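You operate a simulated robot arm through the tools that you are given. There is no shell and no other tool. Be economical: measure what you need, move in short steps, check, and stop when the job is done.

You are at the controls of a simulated two-armed robot. One attempt, no reset.

Task
Draw both tank plugs and return them, and the two red plugs on the table, by size.
Fine: the yellow plugs sit in the new tanks; each plug goes in the pocket of the returns box that bears its letter.

Only the result counts: the job must be done as asked and must still hold three seconds after the hand-in. Knocking over, shifting, dropping, spilling or breaking anything else fails it.

Robot
Two 7-joint arms with two-finger grippers on one trunk, hanging from a carriage that runs on a gantry, over the field with the corners [-2159, 1206], [-2160, -74], [540, -77], [541, 1203] (x, y) and turns from -368 to 319 degrees about z. Base frame: it is fixed where the carriage stands at the start and does not move with it; the origin is on the floor, on the carriage's upright axis, x ahead of it, y to its left, z up. Readings come in mm, degrees, newtons and seconds.
The left shoulder is at the start at [40, 158, 1252], the right one opposite. With the tool pointing down near the work surface each hand reaches from about 100 to 580 mm from the robot's upright axis, wherever it stands, measured 20 degrees to its own side. Places, roughly: neck of the new loop tank [400, 0, 900]; neck of the new washer tank [400, -200, 900]; red plug [-2000, 0, 1000]. Payload 1.96 kg a hand.
Tool frame (each hand has its own): the origin (TCP) lies between the finger pads and is the grasp point; the fingertips stand 20 mm ahead of it; z points along the fingers, y is the line along which they close. Largest opening 72 mm; the body of the gripper starts 38 mm behind the TCP.
Orientation is that of the tool frame in the base frame, as a unit quaternion [w, x, y, z]. With the fingers straight down and closing along the base's y, the tool's x points along the base's -x, its y along +y and its z along -z.

Tools
- The arms move only by the tool servo_tool. It takes "left_motion", "right_motion" or both (then of equal length, played together; a hand with none holds still); each is one flat list of numbers, 6 for each row, row after row: the shift along the base's x, y, z in units of 30 mm (1.0 is 30 mm), then the turn, a rotation vector about the base's x, y, z in units of 5 degrees (1.0 is 5 degrees). In form: [x, y, z, rx, ry, rz, x, y, z, rx, ry, rz, ...]. A call has 1 to 10 rows; each row shifts and turns the commanded pose from where the row before left it. "left_grip" and "right_grip" are, for a hand that has rows, the finger opening in mm, from 0 to 72, set as the call begins (left out, the last holds). A call with a number of a shift or a turn outside -1 to 1 is refused whole. Rows are played at 5 a second. More than 50 mm and 8.6 degrees between two rows, or a gripper value outside its range, and nothing of the call is played. A pose out of reach is approached as far as the arm can. The call stops where the force on the tool passes 40 N (or 10 N more than at its start, if that is more) or the arm is blocked; 0.2 s more then pass. The fingers move at their own pace (about 45 mm/s each) and stop on an object; they squeeze with about 35 N. The grip force told is the motor's: it shows also when the fingers shut on nothing. Time passes only in rows, and 0.2 s behind the last, so rows that do not move let the fingers close. It gives the time, the measured TCP pose, the force on the tool (base axes), the opening and the grip force at its end, in the units of the frame above (readings bear some noise), with the torque about the TCP (base axes, N m) and any sound that the robot's microphone picked up, and new pictures: "pictures" is both (left out), scene, wrist or none (wrist: the cameras of the hands that moved).
- Cameras (640 x 400 px; columns grow to the right, rows downward): "scene" is now at [217.2, -43.2, 1610.4]; the picture's right is [-0.59, -0.81, 0.00], its down [-0.67, 0.50, -0.55] and it looks along [0.44, -0.32, -0.84] (base axes); focal length 296 px, centre (320, 200). "left" rides on the left gripper at [71, -19, -82] in its tool frame; the picture's right is [0.26, 0.97, 0.00], its down [-0.67, 0.18, -0.72] and it looks along [-0.69, 0.19, 0.70] (tool axes); focal length 280 px, centre (320, 200). "right" rides on the right gripper at [71, 19, -82] in its tool frame; the picture's right is [-0.26, 0.96, 0.00], its down [-0.67, -0.18, -0.72] and it looks along [-0.69, -0.19, 0.70] (tool axes); focal length 280 px, centre (320, 200). There is no depth. A picture from a camera that has moved, and an enlarged one, comes with that camera's place and axes in the base frame and with its lens.
- lift_body(by): slides the trunk up (or, below 0, down) by that many mm; the arms and the scene camera ride with it, the base frame stays. It gives what a move gives, with no picture.
- steer(legs): drives the robot by 1 to 6 legs, each [ahead, left, turn to the left] in mm, mm and degrees, along the robot's own axes; the way and the turn of a leg run together, so that a leg with both is an arc; at most 1500 mm and 180 degrees a leg. The arms and the cameras ride along, it lands a little off, and it stops where it bumps. It keeps to its track: a leg is cut to what the track allows. It gives what a move gives, and a new picture of the scene camera.
- turn_head(pan, tilt): turns the head with the scene camera to pan (to the left, within 86 degrees either way) and tilt (down, from -29 to 69), counted from straight ahead of the robot. It gives what a move gives, and a new picture of the scene camera.
- enlarge(camera, box): a new picture of the part [left, top, right, bottom] of that camera's present view, enlarged. No time passes.
- sign_off(): hands the job in; it is judged then, once.

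Go step by step. Nothing tells you exact positions but the pictures and the camera data: compare them with the known pose of the tool, close in by small moves and look again before you grip or let go. The budget is 120 turns and 260 pictures, counting those below and the enlarged ones. Unless the task says otherwise, let go and move clear before handing in, and close with one line.

The tools are called after "Request:" as name(argument=value, ...) on one line, values as JSON. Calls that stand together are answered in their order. servo_tool: Moves the arms, as the interface text tells. Its arguments: {"type":"object","properties":{"left_motion":{"type":"array"},"left_grip":{"type":"number"},"right_motion":{"type":"array"},"right_grip":{"type":"number"},"pictures":{"type":"string","enum":["both","scene","wrist","none"]}},"required":[]} The other tools are called the same way: lift_body (by) slides the trunk up or down; steer (legs) drives the base; turn_head (pan, tilt) turns the head that bears the scene camera; enlarge (camera, box) takes an enlarged picture of a part of a camera's view; sign_off () hands the job in.

At the start:

```text
t: 0.0
left_ee_pos: [367.4, 29.0, 1234.1]
left_tool_rot: [0.0, 0.0, 1.0, 0.0]
left_contact_force: [-0.1, 0.1, -0.2]
left_torque: [-0.03, -0.04, -0.01]
left_gripper_width: 72.0
left_grasp_force: 0.1
right_ee_pos: [314.3, -263.9, 1163.0]
right_tool_rot: [-0.001, 0.0, 1.0, 0.0]
right_contact_force: [0.8, 0.1, -0.2]
right_torque: [-0.01, -0.01, 0.0]
right_gripper_width: 71.9
right_grasp_force: 0.1
trunk travel left (down, up): [-575.0, 265.0]
robot x, y, heading: [2.1, -1.1, -0.1]
head pan, tilt: [-36.3, 56.9]
```

scene: 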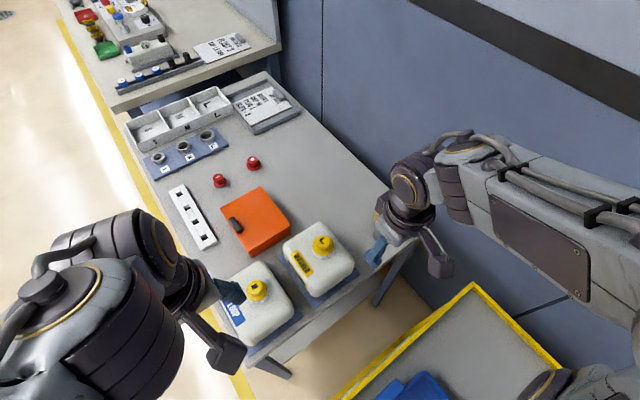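
right: 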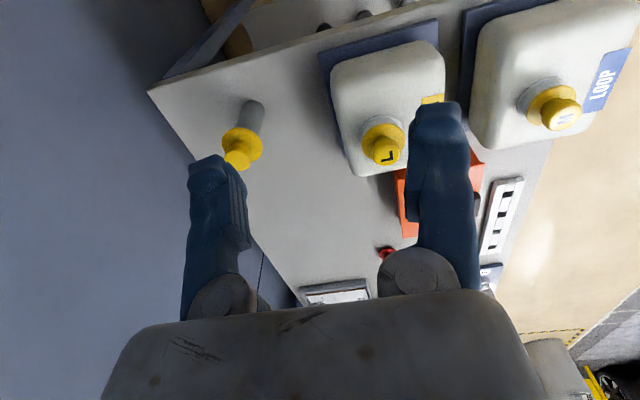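
left: 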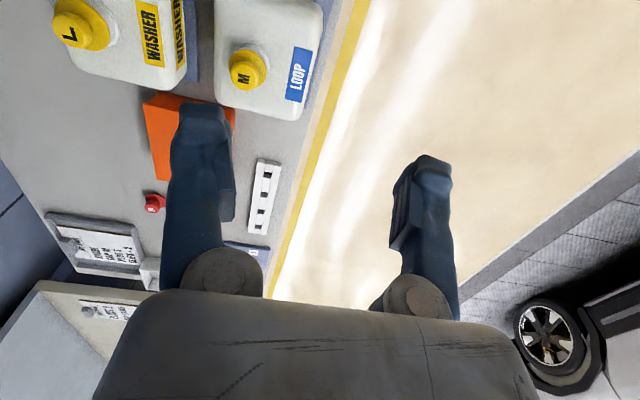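

I see the tanks with yellow plugs (M on loop, L on washer), two red plugs on the table, a three-pocket box and some signs. I'll enlarge the details first to read them.

Request:
enlarge(camera="scene", box=[120, 70, 320, 195])

Request:
enlarge(camera="scene", box=[160, 150, 360, 275])

Request:
enlarge(camera="scene", box=[60, 0, 260, 100])

```text
3.20 times, centred on (220, 132) of scene
camera zoom: at [217.2, -43.2, 1610.4], right [-0.59, -0.81, 0.0], down [-0.67, 0.5, -0.55], along [0.44, -0.32, -0.84], focal length 949 px, centre (640, 416)
```

zoom: 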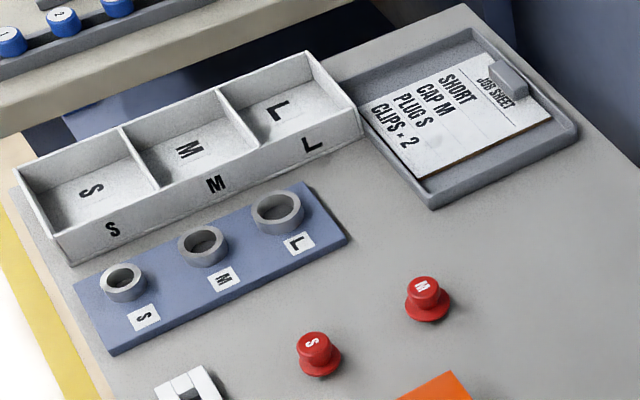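

```text
3.20 times, centred on (260, 212) of scene
camera zoom: at [217.2, -43.2, 1610.4], right [-0.59, -0.81, 0.0], down [-0.67, 0.5, -0.55], along [0.44, -0.32, -0.84], focal length 949 px, centre (512, 160)
```

zoom: 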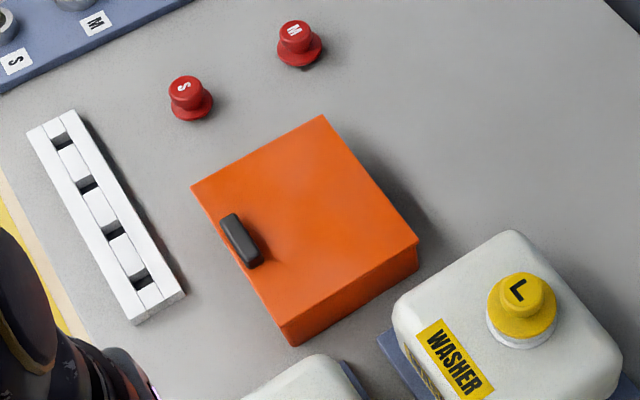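

```text
3.20 times, centred on (160, 50) of scene
camera zoom: at [217.2, -43.2, 1610.4], right [-0.59, -0.81, 0.0], down [-0.67, 0.5, -0.55], along [0.44, -0.32, -0.84], focal length 949 px, centre (832, 680)
```

zoom: 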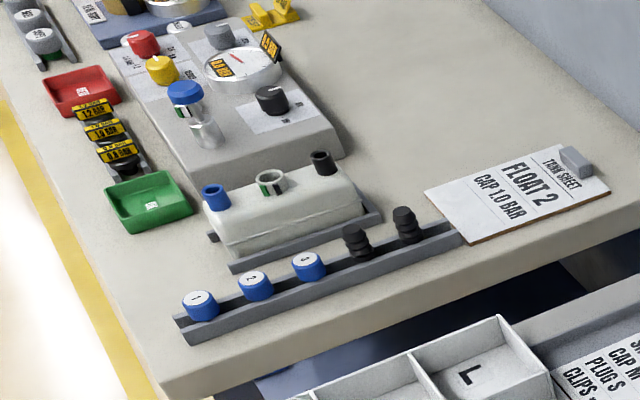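

The M plug triangulates to about (824, -228, 890). I'll check the unknown yellow object in the right view and the plug shapes.

Request:
enlarge(camera="right", box=[170, 60, 330, 200])

Request:
enlarge(camera="right", box=[320, 20, 640, 220])

Request:
turn_head(pan=-5, tilt=40)

```text
2.86 times, centred on (250, 130) of right
camera zoom: at [242.6, -245.1, 1244.8], right [0.26, 0.96, 0.0], down [0.67, -0.18, 0.72], along [0.69, -0.19, -0.7], focal length 801 px, centre (520, 400)
```

zoom: 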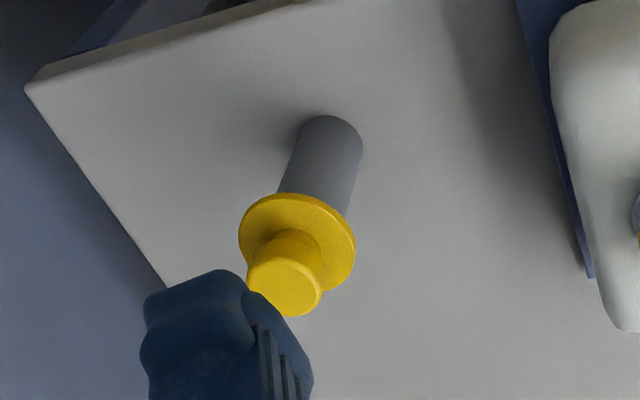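

```text
2.00 times, centred on (480, 120) of right
camera zoom: at [242.6, -245.1, 1244.8], right [0.26, 0.96, 0.0], down [0.67, -0.18, 0.72], along [0.69, -0.19, -0.7], focal length 561 px, centre (0, 360)
```

zoom: 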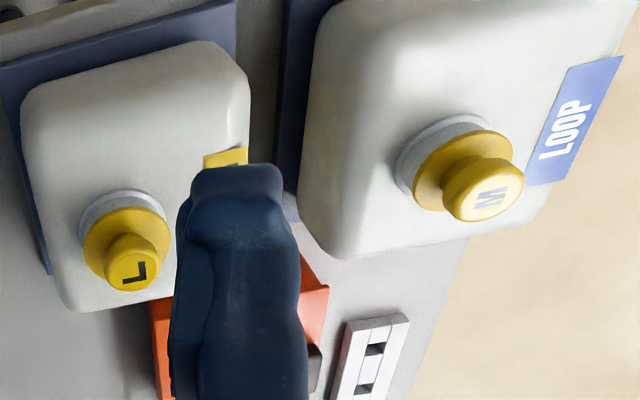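

```text
t: 1.0
left_ee_pos: [366.8, 29.1, 1234.7]
left_tool_rot: [0.0, -0.001, 1.0, 0.001]
left_contact_force: [-1.1, 0.7, 0.1]
left_torque: [-0.03, 0.02, -0.01]
left_gripper_width: 71.8
left_grasp_force: 0.1
right_ee_pos: [313.4, -262.8, 1164.3]
right_tool_rot: [-0.001, 0.0, 1.0, 0.001]
right_contact_force: [-0.8, 0.3, -0.1]
right_torque: [-0.01, -0.03, 0.01]
right_gripper_width: 72.1
right_grasp_force: 0.0
trunk travel left (down, up): [-575.0, 265.0]
robot x, y, heading: [-1.0, 2.2, -0.1]
head pan, tilt: [-5.0, 40.0]
camera scene: at [245.4, -9.2, 1633.4], right [-0.09, -1.0, 0.0], down [-0.64, 0.06, -0.77], along [0.76, -0.07, -0.64], focal length 296 px, centre (320, 200)
```

scene: 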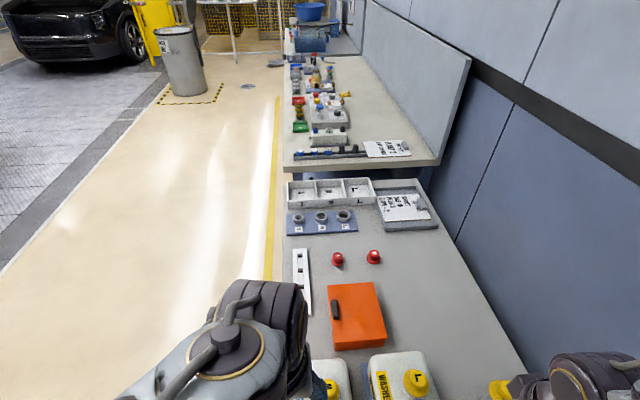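

Washer plug's top is about (436, -220, 998), loop plug's top about (447, -43, 983); a third yellow item on a peg stays untouched. I bring both hands above their plugs.

Request:
servo_tool(left_motion=[0.53, -0.48, -0.93, 0, 0, 0, 0.53, -0.48, -0.93, 0, 0, 0, 0.53, -0.48, -0.93, 0, 0, 0, 0.53, -0.48, -0.93, 0, 0, 0, 0.53, -0.48, -0.93, 0, 0, 0], right_motion=[0.81, 0.29, -0.6, 0, 0, 0, 0.81, 0.29, -0.6, 0, 0, 0, 0.81, 0.29, -0.6, 0, 0, 0, 0.81, 0.29, -0.6, 0, 0, 0, 0.81, 0.29, -0.6, 0, 0, 0], pictures="both")

Request:
turn_head(pan=-20, tilt=65)

```text
t: 2.2
left_ee_pos: [437.3, -38.9, 1093.3]
left_tool_rot: [0.0, 0.0, 1.0, 0.001]
left_contact_force: [-0.9, -0.1, 0.3]
left_torque: [0.04, 0.0, -0.02]
left_gripper_width: 72.0
left_grasp_force: 0.0
left hand out of reach, approached as far as the arm can: row 5
right_ee_pos: [435.4, -218.7, 1073.4]
right_tool_rot: [0.0, 0.0, 1.0, 0.0]
right_contact_force: [-0.6, -0.8, 0.8]
right_torque: [0.0, 0.02, -0.02]
right_gripper_width: 72.1
right_grasp_force: 0.0
trunk travel left (down, up): [-575.0, 265.0]
robot x, y, heading: [1.0, 1.3, -0.3]
head pan, tilt: [-5.0, 40.0]
camera scene: at [245.3, -8.9, 1633.5], right [-0.09, -1.0, 0.0], down [-0.64, 0.06, -0.77], along [0.76, -0.07, -0.64], focal length 296 px, centre (320, 200)
camera right: at [365.3, -200.7, 1154.7], right [0.26, 0.96, 0.0], down [0.67, -0.18, 0.72], along [0.69, -0.19, -0.7], focal length 280 px, centre (320, 200)
camera left: at [367.8, -58.5, 1175.4], right [-0.26, 0.96, 0.0], down [0.67, 0.18, 0.72], along [0.69, 0.19, -0.7], focal length 280 px, centre (320, 200)
```

scene: 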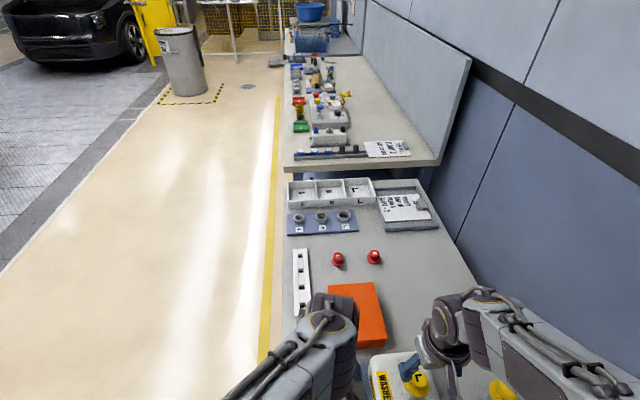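
right: 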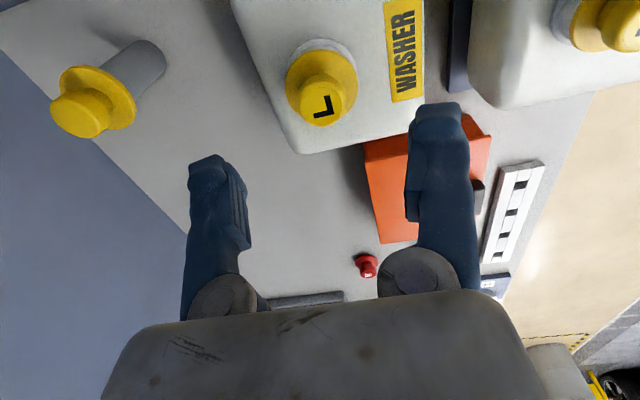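
left: 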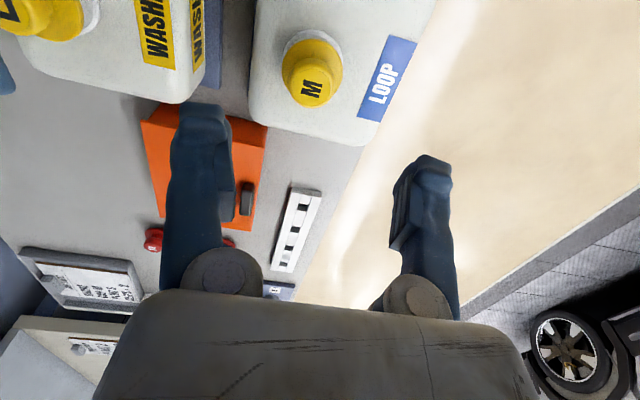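

```text
t: 3.0
left_ee_pos: [438.2, -39.8, 1093.3]
left_tool_rot: [-0.001, 0.001, 1.0, 0.0]
left_contact_force: [0.1, -0.4, -1.1]
left_torque: [-0.01, 0.0, 0.01]
left_gripper_width: 71.9
left_grasp_force: 0.1
right_ee_pos: [435.9, -218.6, 1073.6]
right_tool_rot: [-0.001, 0.0, 1.0, 0.0]
right_contact_force: [0.3, 0.7, -0.1]
right_torque: [0.0, -0.03, 0.01]
right_gripper_width: 72.1
right_grasp_force: 0.1
trunk travel left (down, up): [-575.0, 265.0]
robot x, y, heading: [-1.1, -3.3, 0.0]
head pan, tilt: [-20.0, 65.0]
camera scene: at [217.8, -22.5, 1601.2], right [-0.34, -0.94, 0.0], down [-0.85, 0.31, -0.42], along [0.4, -0.14, -0.91], focal length 296 px, centre (320, 200)
```

scene: 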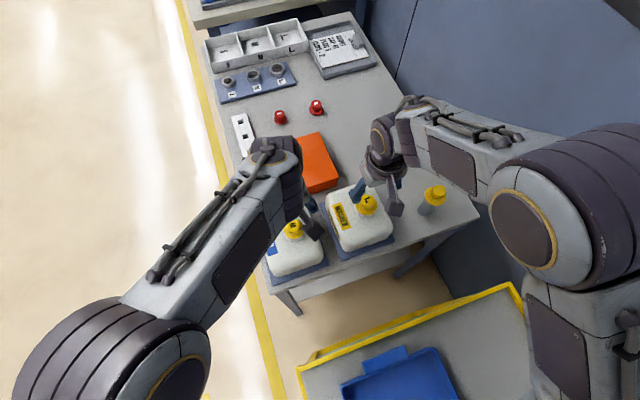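

Refined tops: washer (459, -224, ~975), loop (453, -39, ~972). The left hand is at its reach limit, so I drive 110 mm ahead and take the hands back by about the same.

Request:
steer(legs=[[110, 0, 0]])

Request:
servo_tool(left_motion=[-0.8, 0, 0, 0, 0, 0, -0.8, 0, 0, 0, 0, 0, -0.8, 0, 0, 0, 0, 0, -0.7, 0, 0, 0, 0, 0], right_motion=[-0.7, -0.05, 0, 0, 0, 0, -0.7, -0.05, 0, 0, 0, 0, -0.7, -0.05, 0, 0, 0, 0, -0.7, -0.05, 0, 0, 0, 0])

```text
t: 4.2
left_ee_pos: [547.9, -41.0, 1095.3]
left_tool_rot: [0.0, 0.001, 1.0, 0.0]
left_contact_force: [0.1, -0.1, -0.5]
left_torque: [-0.03, 0.01, 0.0]
left_gripper_width: 71.8
left_grasp_force: 0.0
right_ee_pos: [545.8, -221.4, 1073.5]
right_tool_rot: [-0.001, 0.001, 1.0, 0.0]
right_contact_force: [-0.9, 1.1, -0.4]
right_torque: [0.02, 0.01, -0.01]
right_gripper_width: 71.9
right_grasp_force: 0.1
trunk travel left (down, up): [-575.0, 265.0]
robot x, y, heading: [109.4, 0.9, -0.3]
head pan, tilt: [-20.0, 65.0]
camera scene: at [327.9, -22.8, 1601.3], right [-0.34, -0.94, 0.0], down [-0.85, 0.31, -0.42], along [0.4, -0.15, -0.91], focal length 296 px, centre (320, 200)
```

scene: 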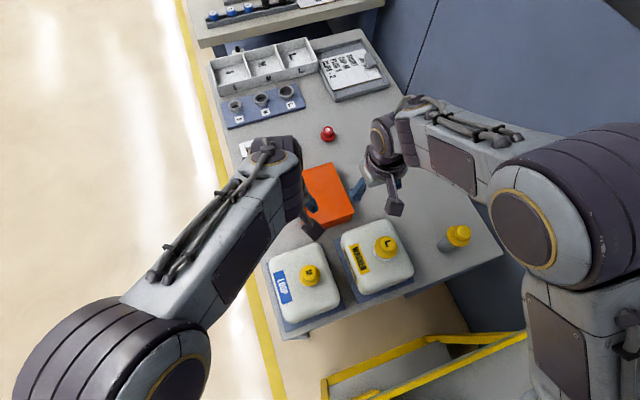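

```text
t: 5.2
left_ee_pos: [455.4, -38.8, 1093.0]
left_tool_rot: [0.001, 0.001, 1.0, 0.001]
left_contact_force: [0.6, -0.1, 0.7]
left_torque: [-0.01, 0.03, 0.01]
left_gripper_width: 72.0
left_grasp_force: 0.1
right_ee_pos: [459.4, -227.6, 1074.2]
right_tool_rot: [0.0, 0.002, 1.0, 0.0]
right_contact_force: [-0.7, 0.4, -0.1]
right_torque: [-0.02, 0.0, -0.02]
right_gripper_width: 72.0
right_grasp_force: 0.0
trunk travel left (down, up): [-575.0, 265.0]
robot x, y, heading: [108.5, 1.5, -0.1]
head pan, tilt: [-20.0, 65.0]
camera scene: at [327.5, -22.8, 1601.1], right [-0.34, -0.94, 0.0], down [-0.85, 0.31, -0.42], along [0.4, -0.15, -0.91], focal length 296 px, centre (320, 200)
camera right: at [389.7, -207.8, 1154.3], right [0.26, 0.96, 0.0], down [0.67, -0.18, 0.72], along [0.69, -0.19, -0.7], focal length 280 px, centre (320, 200)
camera left: at [385.2, -57.7, 1174.9], right [-0.26, 0.97, 0.0], down [0.67, 0.18, 0.72], along [0.69, 0.19, -0.7], focal length 280 px, centre (320, 200)
```

scene: 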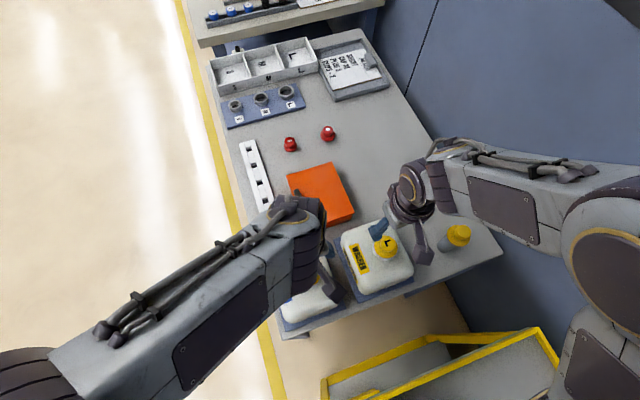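
right: 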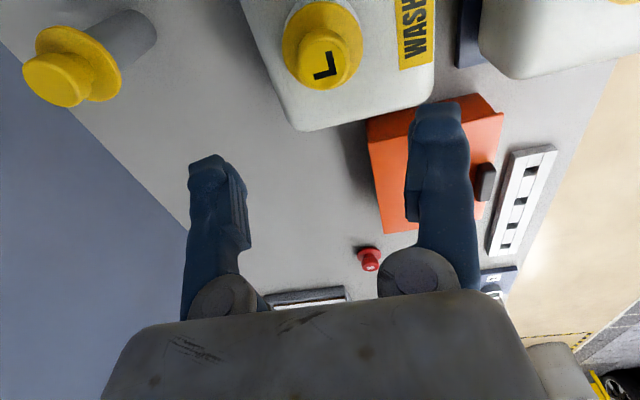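
left: 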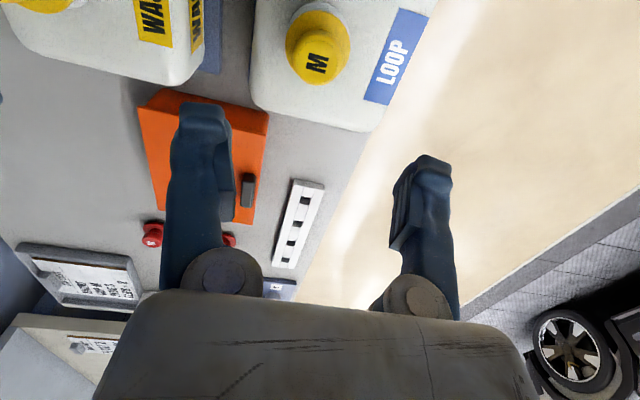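

Estimates hold at washer (452, -222, ~980) and loop (453, -40, ~978). I lower both hands to z≈1010 to see the knobs between the fingers.

Request:
servo_tool(left_motion=[-0.03, -0.02, -0.92, 0, 0, 0, -0.03, -0.01, -0.92, 0, 0, 0, 0, 0, -0.92, 0, 0, 0], right_motion=[-0.1, 0.06, -0.71, 0, 0, 0, -0.1, 0.06, -0.71, 0, 0, 0, -0.05, 0.06, -0.71, 0, 0, 0])

```text
t: 6.0
left_ee_pos: [453.2, -40.9, 1010.0]
left_tool_rot: [0.0, 0.001, 1.0, 0.0]
left_contact_force: [0.5, -0.5, 0.2]
left_torque: [-0.02, 0.0, 0.0]
left_gripper_width: 72.0
left_grasp_force: 0.0
right_ee_pos: [453.9, -222.2, 1009.9]
right_tool_rot: [0.0, 0.001, 1.0, 0.0]
right_contact_force: [0.6, -0.5, -0.3]
right_torque: [-0.02, 0.0, 0.01]
right_gripper_width: 72.2
right_grasp_force: 0.1
trunk travel left (down, up): [-575.0, 265.0]
robot x, y, heading: [109.2, 0.2, -0.1]
head pan, tilt: [-20.0, 65.0]
camera scene: at [327.6, -22.8, 1601.3], right [-0.34, -0.94, 0.0], down [-0.85, 0.31, -0.42], along [0.4, -0.15, -0.91], focal length 296 px, centre (320, 200)
camera right: at [383.0, -202.8, 1090.8], right [0.26, 0.96, 0.0], down [0.67, -0.18, 0.72], along [0.69, -0.19, -0.7], focal length 280 px, centre (320, 200)
camera left: at [382.8, -60.9, 1092.1], right [-0.26, 0.97, 0.0], down [0.67, 0.18, 0.72], along [0.69, 0.19, -0.7], focal length 280 px, centre (320, 200)
```

scene: 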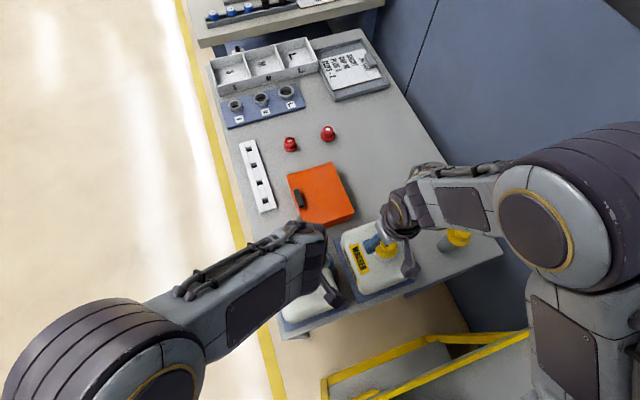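
right: 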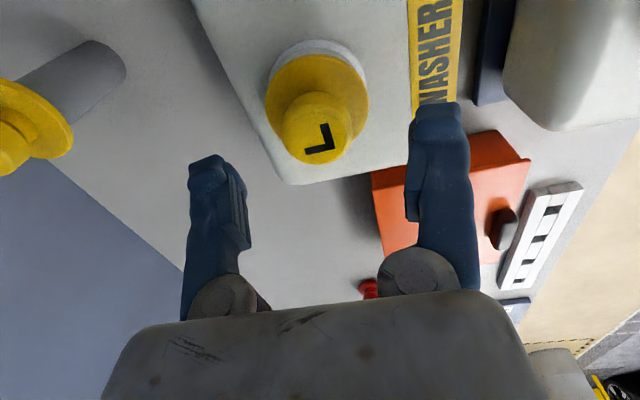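
left: 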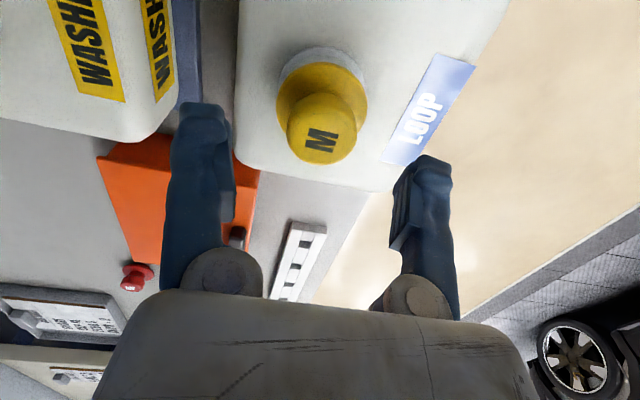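

Knob tops are at z≈980, centred between the fingers. I go down about 40 mm and then close.

Request:
servo_tool(left_motion=[-0.03, 0, -0.6, 0, 0, 0, -0.03, 0, -0.6, 0, 0, 0], right_motion=[-0.03, 0, -0.65, 0, 0, 0, 0, 0, -0.65, 0, 0, 0], pictures="wrist")

```text
t: 6.7
left_ee_pos: [450.9, -40.2, 973.2]
left_tool_rot: [0.0, 0.001, 1.0, 0.001]
left_contact_force: [-0.2, -0.1, 0.2]
left_torque: [-0.02, -0.03, 0.0]
left_gripper_width: 71.8
left_grasp_force: 0.1
right_ee_pos: [454.0, -221.5, 970.9]
right_tool_rot: [0.0, 0.001, 1.0, -0.001]
right_contact_force: [-0.3, 0.5, 0.4]
right_torque: [0.01, -0.02, 0.0]
right_gripper_width: 72.1
right_grasp_force: 0.1
trunk travel left (down, up): [-575.0, 265.0]
robot x, y, heading: [111.6, 1.8, -0.2]
head pan, tilt: [-20.0, 65.0]
camera right: at [383.5, -201.7, 1051.9], right [0.26, 0.96, 0.0], down [0.67, -0.18, 0.72], along [0.69, -0.19, -0.7], focal length 280 px, centre (320, 200)
camera left: at [380.6, -59.6, 1056.0], right [-0.26, 0.97, 0.0], down [0.67, 0.18, 0.72], along [0.69, 0.19, -0.7], focal length 280 px, centre (320, 200)
```

right: 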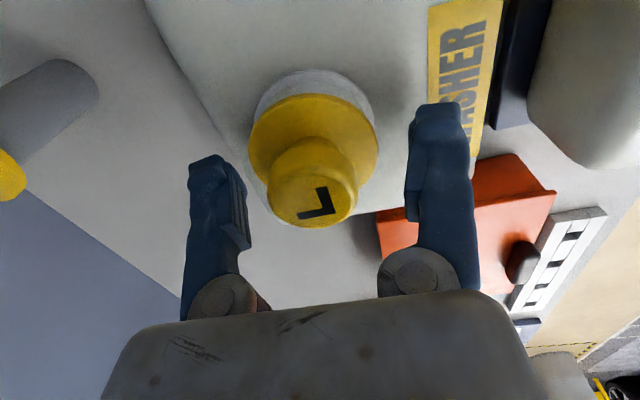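
left: 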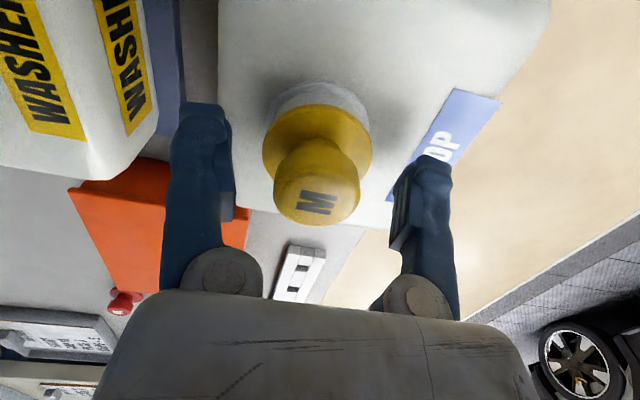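

Both knobs are between the fingers, about 2–3 mm towards -y. I nudge that way and close.

Request:
servo_tool(left_motion=[0, -0.06, 0, 0, 0, 0], right_motion=[0, -0.08, 0, 0, 0, 0], pictures="none")

Request:
servo_tool(left_motion=[0, 0, 0, 0, 0, 0, 0, 0, 0, 0, 0, 0, 0, 0, 0, 0, 0, 0, 0, 0, 0, 0, 0, 0], right_motion=[0, 0, 0, 0, 0, 0, 0, 0, 0, 0, 0, 0, 0, 0, 0, 0, 0, 0, 0, 0, 0, 0, 0, 0], left_grip=10, right_grip=10, pictures="wrist")

```text
t: 7.0
left_ee_pos: [450.1, -43.0, 974.7]
left_tool_rot: [0.0, 0.001, 1.0, 0.0]
left_contact_force: [-1.2, 0.0, 0.0]
left_torque: [0.02, 0.0, 0.0]
left_gripper_width: 72.0
left_grasp_force: 0.1
right_ee_pos: [454.6, -222.9, 970.5]
right_tool_rot: [-0.001, 0.001, 1.0, 0.0]
right_contact_force: [0.0, 0.2, 0.9]
right_torque: [-0.01, 0.0, -0.01]
right_gripper_width: 72.1
right_grasp_force: 0.0
trunk travel left (down, up): [-575.0, 265.0]
robot x, y, heading: [110.1, -1.9, -0.1]
head pan, tilt: [-20.0, 65.0]
```

```text
t: 8.1
left_ee_pos: [451.5, -42.5, 975.6]
left_tool_rot: [0.0, 0.001, 1.0, 0.001]
left_contact_force: [-5.0, -1.1, 22.6]
left_torque: [-0.08, 0.1, 0.02]
left_gripper_width: 41.6
left_grasp_force: 35.1
right_ee_pos: [455.7, -222.0, 970.9]
right_tool_rot: [0.0, 0.001, 1.0, 0.001]
right_contact_force: [0.6, 6.9, -5.5]
right_torque: [0.31, -0.08, -0.04]
right_gripper_width: 51.1
right_grasp_force: 34.9
trunk travel left (down, up): [-575.0, 265.0]
robot x, y, heading: [111.4, -0.1, -0.1]
head pan, tilt: [-20.0, 65.0]
camera right: at [383.8, -203.3, 1052.1], right [0.26, 0.96, 0.0], down [0.67, -0.19, 0.72], along [0.69, -0.19, -0.7], focal length 280 px, centre (320, 200)
camera left: at [380.5, -61.0, 1057.0], right [-0.26, 0.97, 0.0], down [0.67, 0.18, 0.72], along [0.69, 0.19, -0.7], focal length 280 px, centre (320, 200)
```

right: 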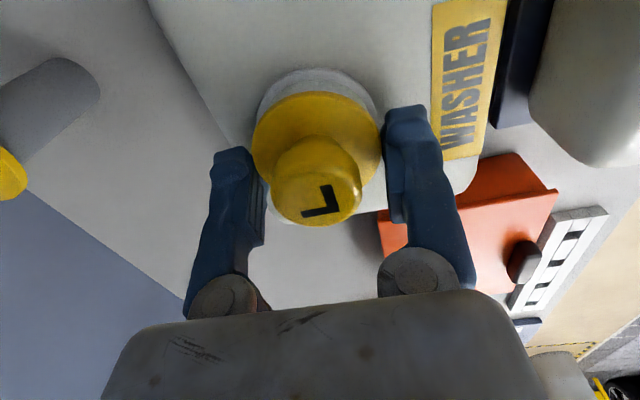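
left: 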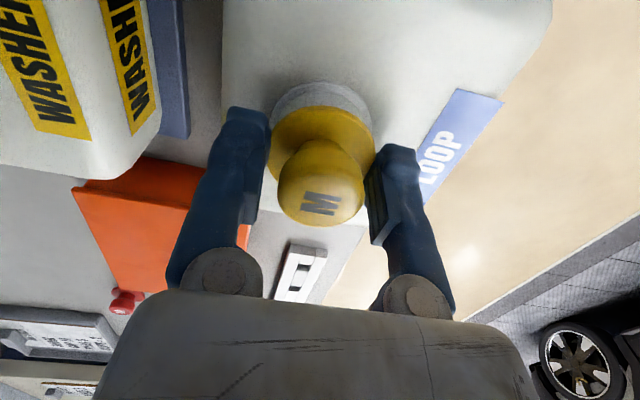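

The fingertips met the flanges: right is on the rim, left is jammed against it. I open, raise both 12 mm and grip the knobs themselves.

Request:
servo_tool(left_motion=[0, 0, 0, 0, 0, 0, 0, 0, 0, 0, 0, 0, 0, 0, 0.4, 0, 0, 0], right_motion=[0, 0, 0, 0, 0, 0, 0, 0, 0, 0, 0, 0, 0, 0, 0.5, 0, 0, 0], left_grip=66, right_grip=70, pictures="wrist")

Request:
servo_tool(left_motion=[0, 0, 0, 0, 0, 0, 0, 0, 0, 0, 0, 0, 0, 0, 0, 0, 0, 0, 0, 0, 0, 0, 0, 0], right_motion=[0, 0, 0, 0, 0, 0, 0, 0, 0, 0, 0, 0, 0, 0, 0, 0, 0, 0, 0, 0, 0, 0, 0, 0], left_grip=10, right_grip=10, pictures="wrist")

```text
t: 8.8
left_ee_pos: [449.9, -42.9, 986.3]
left_tool_rot: [0.0, 0.002, 1.0, 0.0]
left_contact_force: [-0.3, 0.4, 1.0]
left_torque: [-0.01, -0.02, 0.02]
left_gripper_width: 66.2
left_grasp_force: 0.1
right_ee_pos: [453.2, -224.3, 986.8]
right_tool_rot: [-0.001, 0.0, 1.0, -0.001]
right_contact_force: [-0.8, 0.3, -0.4]
right_torque: [0.02, 0.0, -0.02]
right_gripper_width: 69.9
right_grasp_force: 0.1
trunk travel left (down, up): [-575.0, 265.0]
robot x, y, heading: [109.3, -0.6, -0.2]
head pan, tilt: [-20.0, 65.0]
camera right: at [382.6, -204.9, 1067.4], right [0.26, 0.96, 0.0], down [0.67, -0.18, 0.72], along [0.69, -0.19, -0.7], focal length 280 px, centre (320, 200)
camera left: at [380.1, -61.5, 1068.1], right [-0.26, 0.97, 0.0], down [0.67, 0.18, 0.72], along [0.69, 0.19, -0.7], focal length 280 px, centre (320, 200)
```

right: 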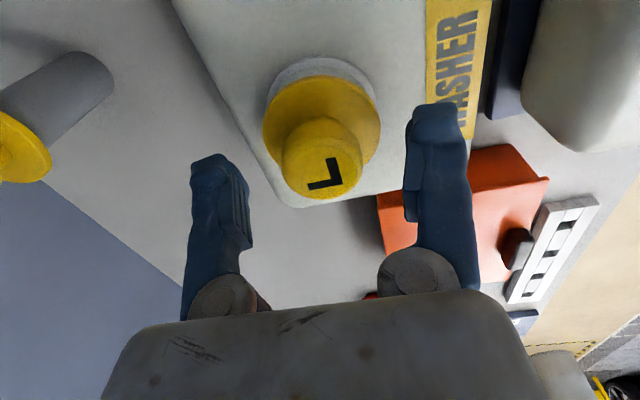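
left: 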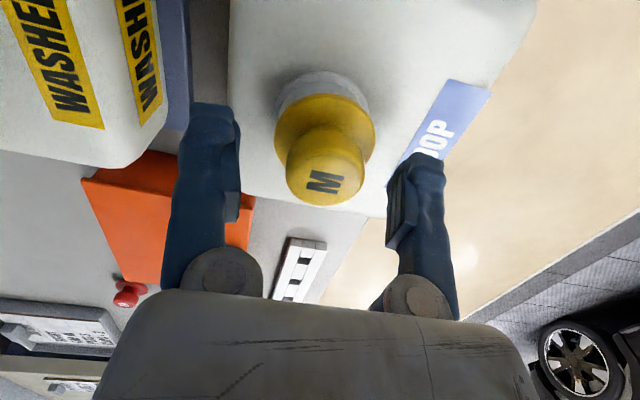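

```text
t: 9.8
left_ee_pos: [450.3, -40.1, 986.3]
left_tool_rot: [0.0, 0.0, 1.0, 0.0]
left_contact_force: [-0.2, -0.4, 0.6]
left_torque: [-0.01, 0.05, 0.0]
left_gripper_width: 27.4
left_grasp_force: 35.1
right_ee_pos: [453.6, -222.2, 985.9]
right_tool_rot: [0.0, 0.001, 1.0, 0.001]
right_contact_force: [0.8, 5.4, -2.2]
right_torque: [0.09, -0.04, -0.02]
right_gripper_width: 27.7
right_grasp_force: 35.1
trunk travel left (down, up): [-575.0, 265.0]
robot x, y, heading: [109.3, 3.8, -0.3]
head pan, tilt: [-20.0, 65.0]
camera right: at [382.6, -203.6, 1067.2], right [0.26, 0.96, 0.0], down [0.67, -0.18, 0.72], along [0.69, -0.19, -0.7], focal length 280 px, centre (320, 200)
camera left: at [380.2, -60.4, 1068.3], right [-0.26, 0.97, 0.0], down [0.67, 0.18, 0.72], along [0.69, 0.19, -0.7], focal length 280 px, centre (320, 200)
```

right: 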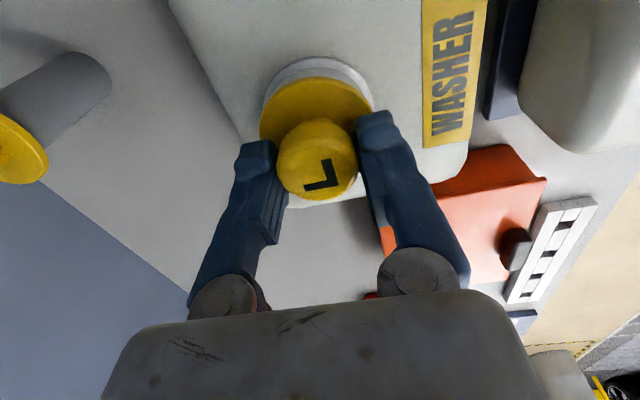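
left: 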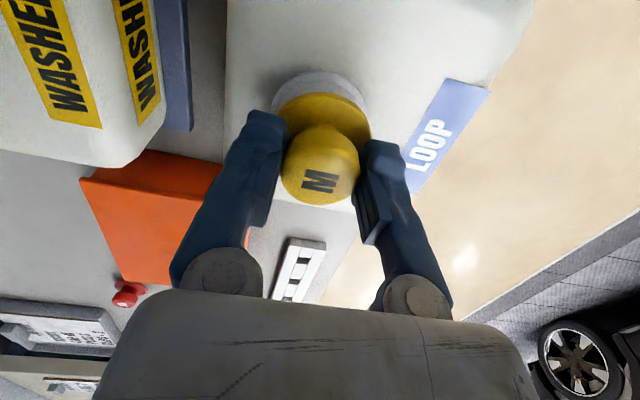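

Both knobs are gripped (27.5 mm). I draw both plugs gently upward, watching the forces.

Request:
servo_tool(left_motion=[0, 0, 0.15, 0, 0, 0, 0, 0, 0.2, 0, 0, 0, 0, 0, 0.2, 0, 0, 0], right_motion=[0, 0, 0.15, 0, 0, 0, 0, 0, 0.2, 0, 0, 0, 0, 0, 0.2, 0, 0, 0], pictures="wrist")

```text
t: 10.7
left_ee_pos: [450.2, -40.9, 1004.4]
left_tool_rot: [-0.001, 0.001, 1.0, 0.0]
left_contact_force: [-0.7, 0.0, -0.4]
left_torque: [-0.01, -0.01, 0.01]
left_gripper_width: 27.6
left_grasp_force: 34.6
right_ee_pos: [452.8, -224.8, 1002.3]
right_tool_rot: [0.0, 0.0, 1.0, 0.0]
right_contact_force: [-0.2, 0.4, -0.1]
right_torque: [0.01, -0.03, -0.01]
right_gripper_width: 27.3
right_grasp_force: 35.5
trunk travel left (down, up): [-575.0, 265.0]
robot x, y, heading: [109.6, 1.1, -0.5]
head pan, tilt: [-20.0, 65.0]
camera right: at [383.0, -204.3, 1083.9], right [0.26, 0.96, 0.0], down [0.67, -0.18, 0.72], along [0.69, -0.19, -0.7], focal length 280 px, centre (320, 200)
camera left: at [380.6, -61.6, 1085.6], right [-0.26, 0.97, 0.0], down [0.67, 0.18, 0.72], along [0.69, 0.19, -0.7], focal length 280 px, centre (320, 200)
```

right: 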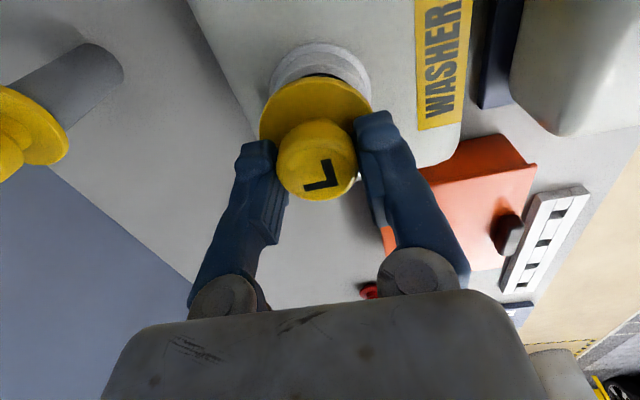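
left: 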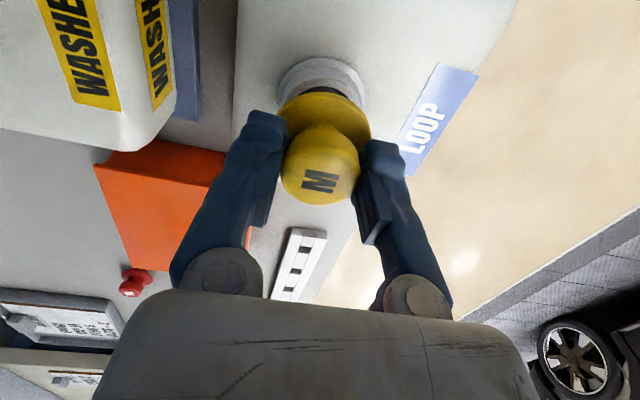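

They come out easily with no force. I lift them well clear.

Request:
servo_tool(left_motion=[0, 0, 0.5, 0, 0, 0, 0, 0, 0.8, 0, 0, 0, 0, 0, 1, 0, 0, 0, 0, 0, 1, 0, 0, 0], right_motion=[0, 0, 0.5, 0, 0, 0, 0, 0, 0.8, 0, 0, 0, 0, 0, 1, 0, 0, 0, 0, 0, 1, 0, 0, 0])

```text
t: 11.7
left_ee_pos: [451.1, -42.3, 1101.7]
left_tool_rot: [0.0, 0.001, 1.0, 0.0]
left_contact_force: [-0.2, 0.3, 0.4]
left_torque: [-0.01, 0.02, 0.0]
left_gripper_width: 27.4
left_grasp_force: 35.1
right_ee_pos: [451.1, -224.0, 1101.6]
right_tool_rot: [0.001, 0.001, 1.0, 0.0]
right_contact_force: [0.6, 0.6, 0.3]
right_torque: [-0.01, -0.02, 0.02]
right_gripper_width: 27.3
right_grasp_force: 34.7
trunk travel left (down, up): [-575.0, 265.0]
robot x, y, heading: [107.5, -0.6, 0.2]
head pan, tilt: [-20.0, 65.0]
camera scene: at [327.6, -22.8, 1601.1], right [-0.34, -0.94, 0.0], down [-0.85, 0.31, -0.42], along [0.4, -0.15, -0.91], focal length 296 px, centre (320, 200)
camera right: at [380.7, -205.3, 1183.2], right [0.26, 0.96, 0.0], down [0.67, -0.18, 0.72], along [0.69, -0.19, -0.7], focal length 280 px, centre (320, 200)
camera left: at [380.6, -61.0, 1184.5], right [-0.26, 0.97, 0.0], down [0.67, 0.18, 0.72], along [0.69, 0.19, -0.7], focal length 280 px, centre (320, 200)
```

scene: 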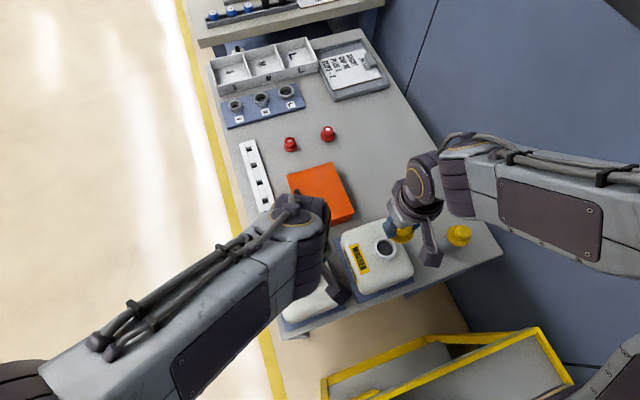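
right: 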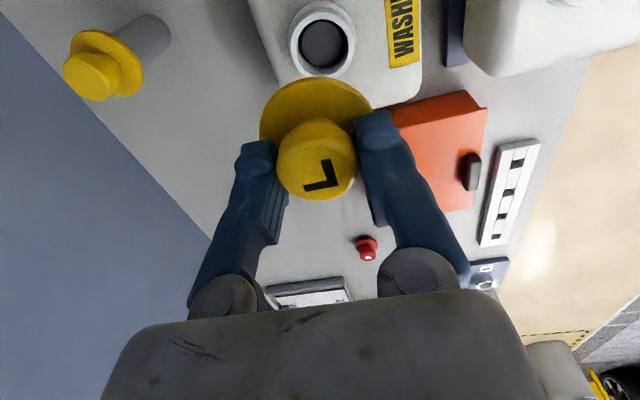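
left: 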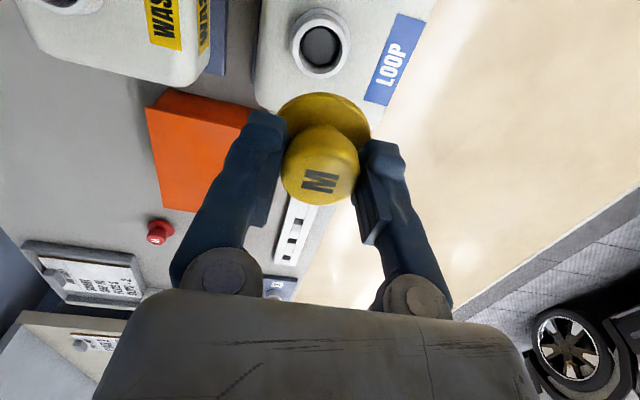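

Both plugs are drawn and held (L right, M left). I drive ahead toward the returns box.

Request:
steer(legs=[[425, 0, 0]])

Request:
turn_head(pan=-10, tilt=50)

```text
t: 14.2
left_ee_pos: [869.0, -43.7, 1103.0]
left_tool_rot: [0.0, 0.001, 1.0, 0.0]
left_contact_force: [-0.3, 0.2, -0.4]
left_torque: [0.01, 0.01, 0.04]
left_gripper_width: 27.2
left_grasp_force: 34.9
right_ee_pos: [868.9, -225.0, 1102.4]
right_tool_rot: [-0.001, 0.001, 1.0, 0.0]
right_contact_force: [-0.5, 0.0, 0.6]
right_torque: [0.02, 0.0, 0.01]
right_gripper_width: 27.4
right_grasp_force: 34.8
trunk travel left (down, up): [-575.0, 265.0]
robot x, y, heading: [526.0, 3.8, -0.3]
head pan, tilt: [-20.0, 65.0]
camera scene: at [746.4, -23.5, 1601.2], right [-0.34, -0.94, 0.0], down [-0.85, 0.31, -0.42], along [0.4, -0.15, -0.91], focal length 296 px, centre (320, 200)
```

scene: 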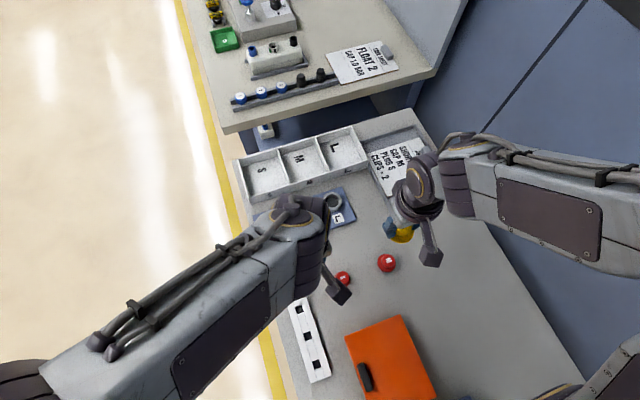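

```text
t: 15.0
left_ee_pos: [869.4, -42.3, 1101.9]
left_tool_rot: [0.001, 0.0, 1.0, 0.0]
left_contact_force: [-0.2, 0.5, -1.0]
left_torque: [0.03, 0.01, 0.01]
left_gripper_width: 27.4
left_grasp_force: 34.6
right_ee_pos: [869.7, -224.8, 1101.7]
right_tool_rot: [0.0, 0.0, 1.0, 0.0]
right_contact_force: [-0.8, 0.3, 0.1]
right_torque: [-0.01, -0.02, -0.02]
right_gripper_width: 27.5
right_grasp_force: 35.2
trunk travel left (down, up): [-575.0, 265.0]
robot x, y, heading: [526.7, -2.5, -0.1]
head pan, tilt: [-10.0, 50.0]
camera scene: at [765.1, -16.2, 1619.2], right [-0.18, -0.98, 0.0], down [-0.75, 0.13, -0.64], along [0.63, -0.11, -0.77], focal length 296 px, centre (320, 200)
```

scene: 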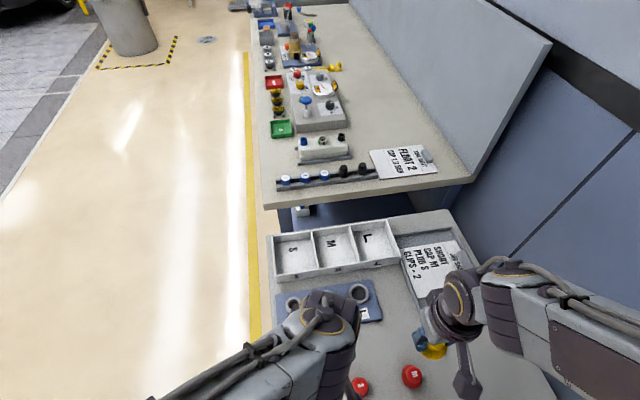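

Pocket estimates: S (1205, -15), M (1195, -131), L (1195, -246), box floor z≈884. They are past straight reach, so I turn left 50° to bring the right shoulder forward.

Request:
steer(legs=[[0, 0, 50], [-32, -40, 0]])

Request:
turn_head(pan=-65, tilt=52)

```text
t: 18.2
left_ee_pos: [787.3, 185.0, 1101.4]
left_tool_rot: [0.0, -0.429, 0.903, 0.0]
left_contact_force: [-0.2, -0.7, 0.7]
left_torque: [0.01, 0.0, 0.01]
left_gripper_width: 27.5
left_grasp_force: 34.9
right_ee_pos: [929.4, 70.7, 1101.4]
right_tool_rot: [0.0, -0.427, 0.904, 0.0]
right_contact_force: [-0.4, 0.0, 0.0]
right_torque: [-0.02, -0.01, 0.01]
right_gripper_width: 27.4
right_grasp_force: 35.3
trunk travel left (down, up): [-575.0, 265.0]
robot x, y, heading: [540.7, -54.2, 50.5]
head pan, tilt: [-10.0, 50.0]
camera scene: at [700.1, 120.4, 1619.2], right [0.65, -0.76, 0.0], down [-0.58, -0.5, -0.64], along [0.49, 0.42, -0.77], focal length 296 px, centre (320, 200)
```

scene: 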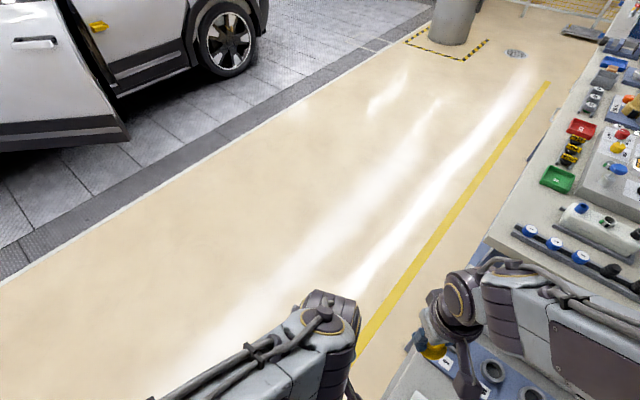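

```text
t: 19.5
left_ee_pos: [787.0, 186.6, 1101.7]
left_tool_rot: [0.001, -0.429, 0.904, 0.0]
left_contact_force: [-0.8, 0.2, 0.1]
left_torque: [0.03, 0.0, 0.0]
left_gripper_width: 27.5
left_grasp_force: 34.8
right_ee_pos: [929.1, 71.0, 1101.9]
right_tool_rot: [-0.001, -0.427, 0.904, 0.0]
right_contact_force: [-0.3, -0.5, -0.9]
right_torque: [0.01, -0.03, 0.01]
right_gripper_width: 27.0
right_grasp_force: 35.1
trunk travel left (down, up): [-575.0, 265.0]
robot x, y, heading: [538.1, -53.8, 50.5]
head pan, tilt: [-65.0, 52.0]
camera scene: at [714.4, 51.9, 1616.7], right [-0.25, -0.97, 0.0], down [-0.76, 0.19, -0.62], along [0.6, -0.15, -0.79], focal length 296 px, centre (320, 200)
```

scene: 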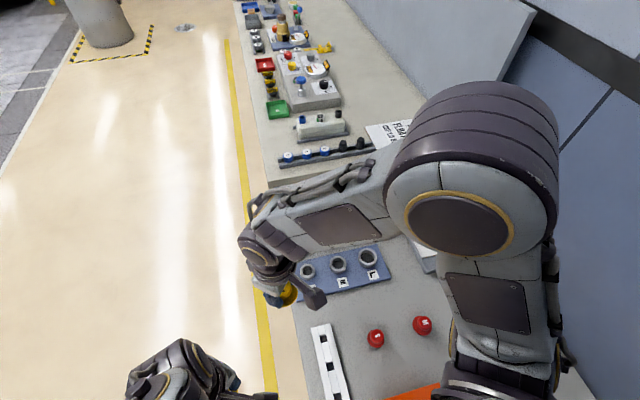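

The right elbow is now forward. I sweep the right hand with plug L toward the L pocket, yawing it back as it goes.

Request:
servo_tool(right_motion=[0.7, -0.85, 0, 0, 0, -1, 0.7, -0.85, 0, 0, 0, -1, 0.7, -0.85, 0, 0, 0, -1, 0.7, -0.85, 0, 0, 0, -1, 0.7, -0.85, 0, 0, 0, -1, 0.7, -0.85, 0, 0, 0, -1, 0.7, -0.85, 0, 0, 0, -1])

```text
t: 21.1
left_ee_pos: [787.3, 186.6, 1102.9]
left_tool_rot: [-0.001, -0.428, 0.904, 0.0]
left_contact_force: [-0.4, -0.2, -0.2]
left_torque: [-0.01, -0.02, -0.01]
left_gripper_width: 27.4
left_grasp_force: 35.5
right_ee_pos: [1076.2, -108.3, 1101.9]
right_tool_rot: [0.001, -0.134, 0.991, 0.0]
right_contact_force: [-0.2, 0.6, -0.4]
right_torque: [0.01, 0.01, -0.01]
right_gripper_width: 27.5
right_grasp_force: 34.8
trunk travel left (down, up): [-575.0, 265.0]
robot x, y, heading: [537.2, -53.8, 50.4]
head pan, tilt: [-65.0, 52.0]
camera scene: at [714.5, 51.7, 1616.7], right [-0.25, -0.97, 0.0], down [-0.76, 0.2, -0.62], along [0.6, -0.15, -0.79], focal length 296 px, centre (320, 200)
camera right: at [1002.9, -108.5, 1182.1], right [-0.01, 1.0, 0.0], down [0.7, 0.0, 0.72], along [0.72, 0.0, -0.7], focal length 280 px, centre (320, 200)
```

scene: 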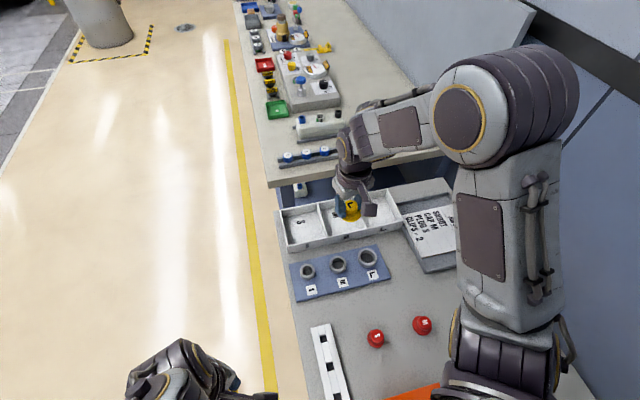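
right: 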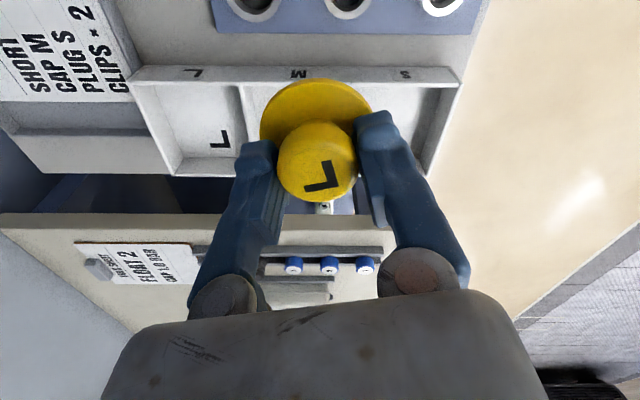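

Reach is fine here. The L pocket centre is about (1190, -240); I continue toward it at height.

Request:
servo_tool(right_motion=[0.76, -0.88, 0, 0, 0, -1, 0.76, -0.88, 0, 0, 0, -1, 0.76, -0.88, 0, 0, 0, -1, 0.76, -0.88, 0, 0, 0, 0, 0.76, -0.88, 0, 0, 0, 0])

```text
t: 22.3
left_ee_pos: [788.1, 186.8, 1101.4]
left_tool_rot: [0.0, -0.428, 0.904, 0.0]
left_contact_force: [0.5, -0.3, 0.7]
left_torque: [0.02, 0.01, -0.02]
left_gripper_width: 27.2
left_grasp_force: 34.8
right_ee_pos: [1190.0, -240.1, 1102.2]
right_tool_rot: [0.0, -0.005, 1.0, 0.0]
right_contact_force: [0.3, -0.2, 0.0]
right_torque: [0.02, 0.01, 0.03]
right_gripper_width: 27.4
right_grasp_force: 35.0
trunk travel left (down, up): [-575.0, 265.0]
robot x, y, heading: [541.2, -53.8, 51.1]
head pan, tilt: [-65.0, 52.0]
camera scene: at [714.5, 51.7, 1616.7], right [-0.25, -0.97, 0.0], down [-0.76, 0.2, -0.62], along [0.6, -0.15, -0.79], focal length 296 px, centre (320, 200)
camera right: at [1119.0, -221.6, 1183.5], right [0.25, 0.97, 0.0], down [0.68, -0.18, 0.72], along [0.69, -0.18, -0.7], focal length 280 px, centre (320, 200)
```

scene: 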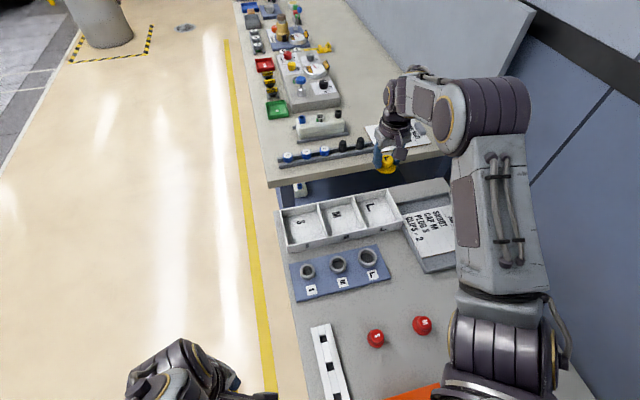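
right: 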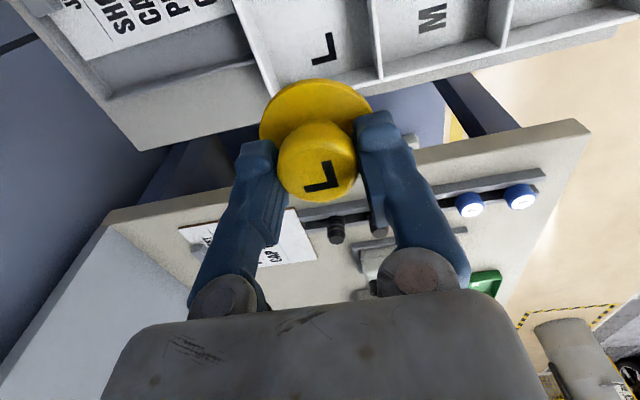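

The right arm reaches it. I enlarge both views to locate the L pocket's walls before lowering.

Request:
enlarge(camera="scene", box=[260, 170, 420, 270])

Request:
enlarge(camera="right", box=[160, 0, 480, 200])

```text
4.00 times, centred on (340, 220) of scene
camera zoom: at [714.5, 51.7, 1616.7], right [-0.25, -0.97, 0.0], down [-0.76, 0.2, -0.62], along [0.6, -0.15, -0.79], focal length 1186 px, centre (240, 120)
```

zoom: 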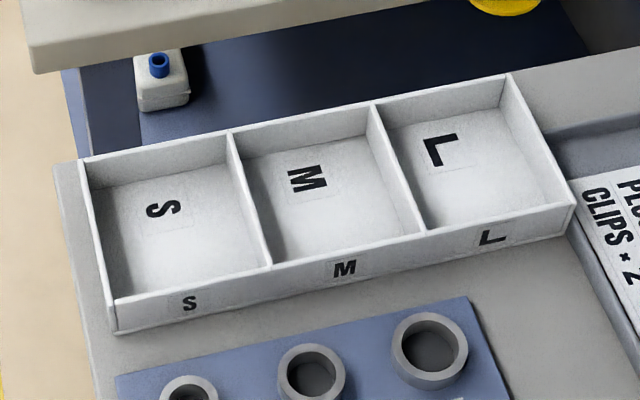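

```text
2.00 times, centred on (320, 100) of right
camera zoom: at [1119.0, -221.6, 1183.5], right [0.25, 0.97, 0.0], down [0.68, -0.18, 0.72], along [0.69, -0.18, -0.7], focal length 561 px, centre (320, 400)
```

zoom: 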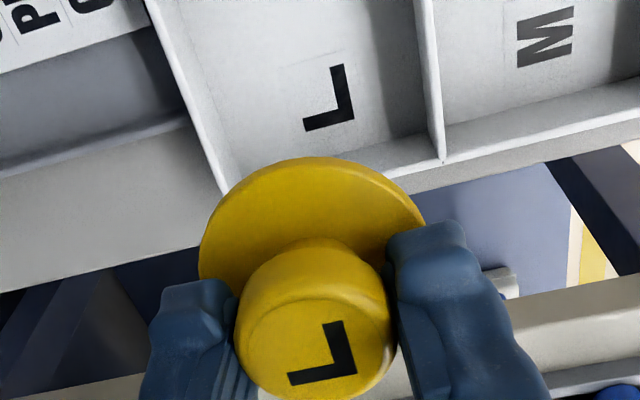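

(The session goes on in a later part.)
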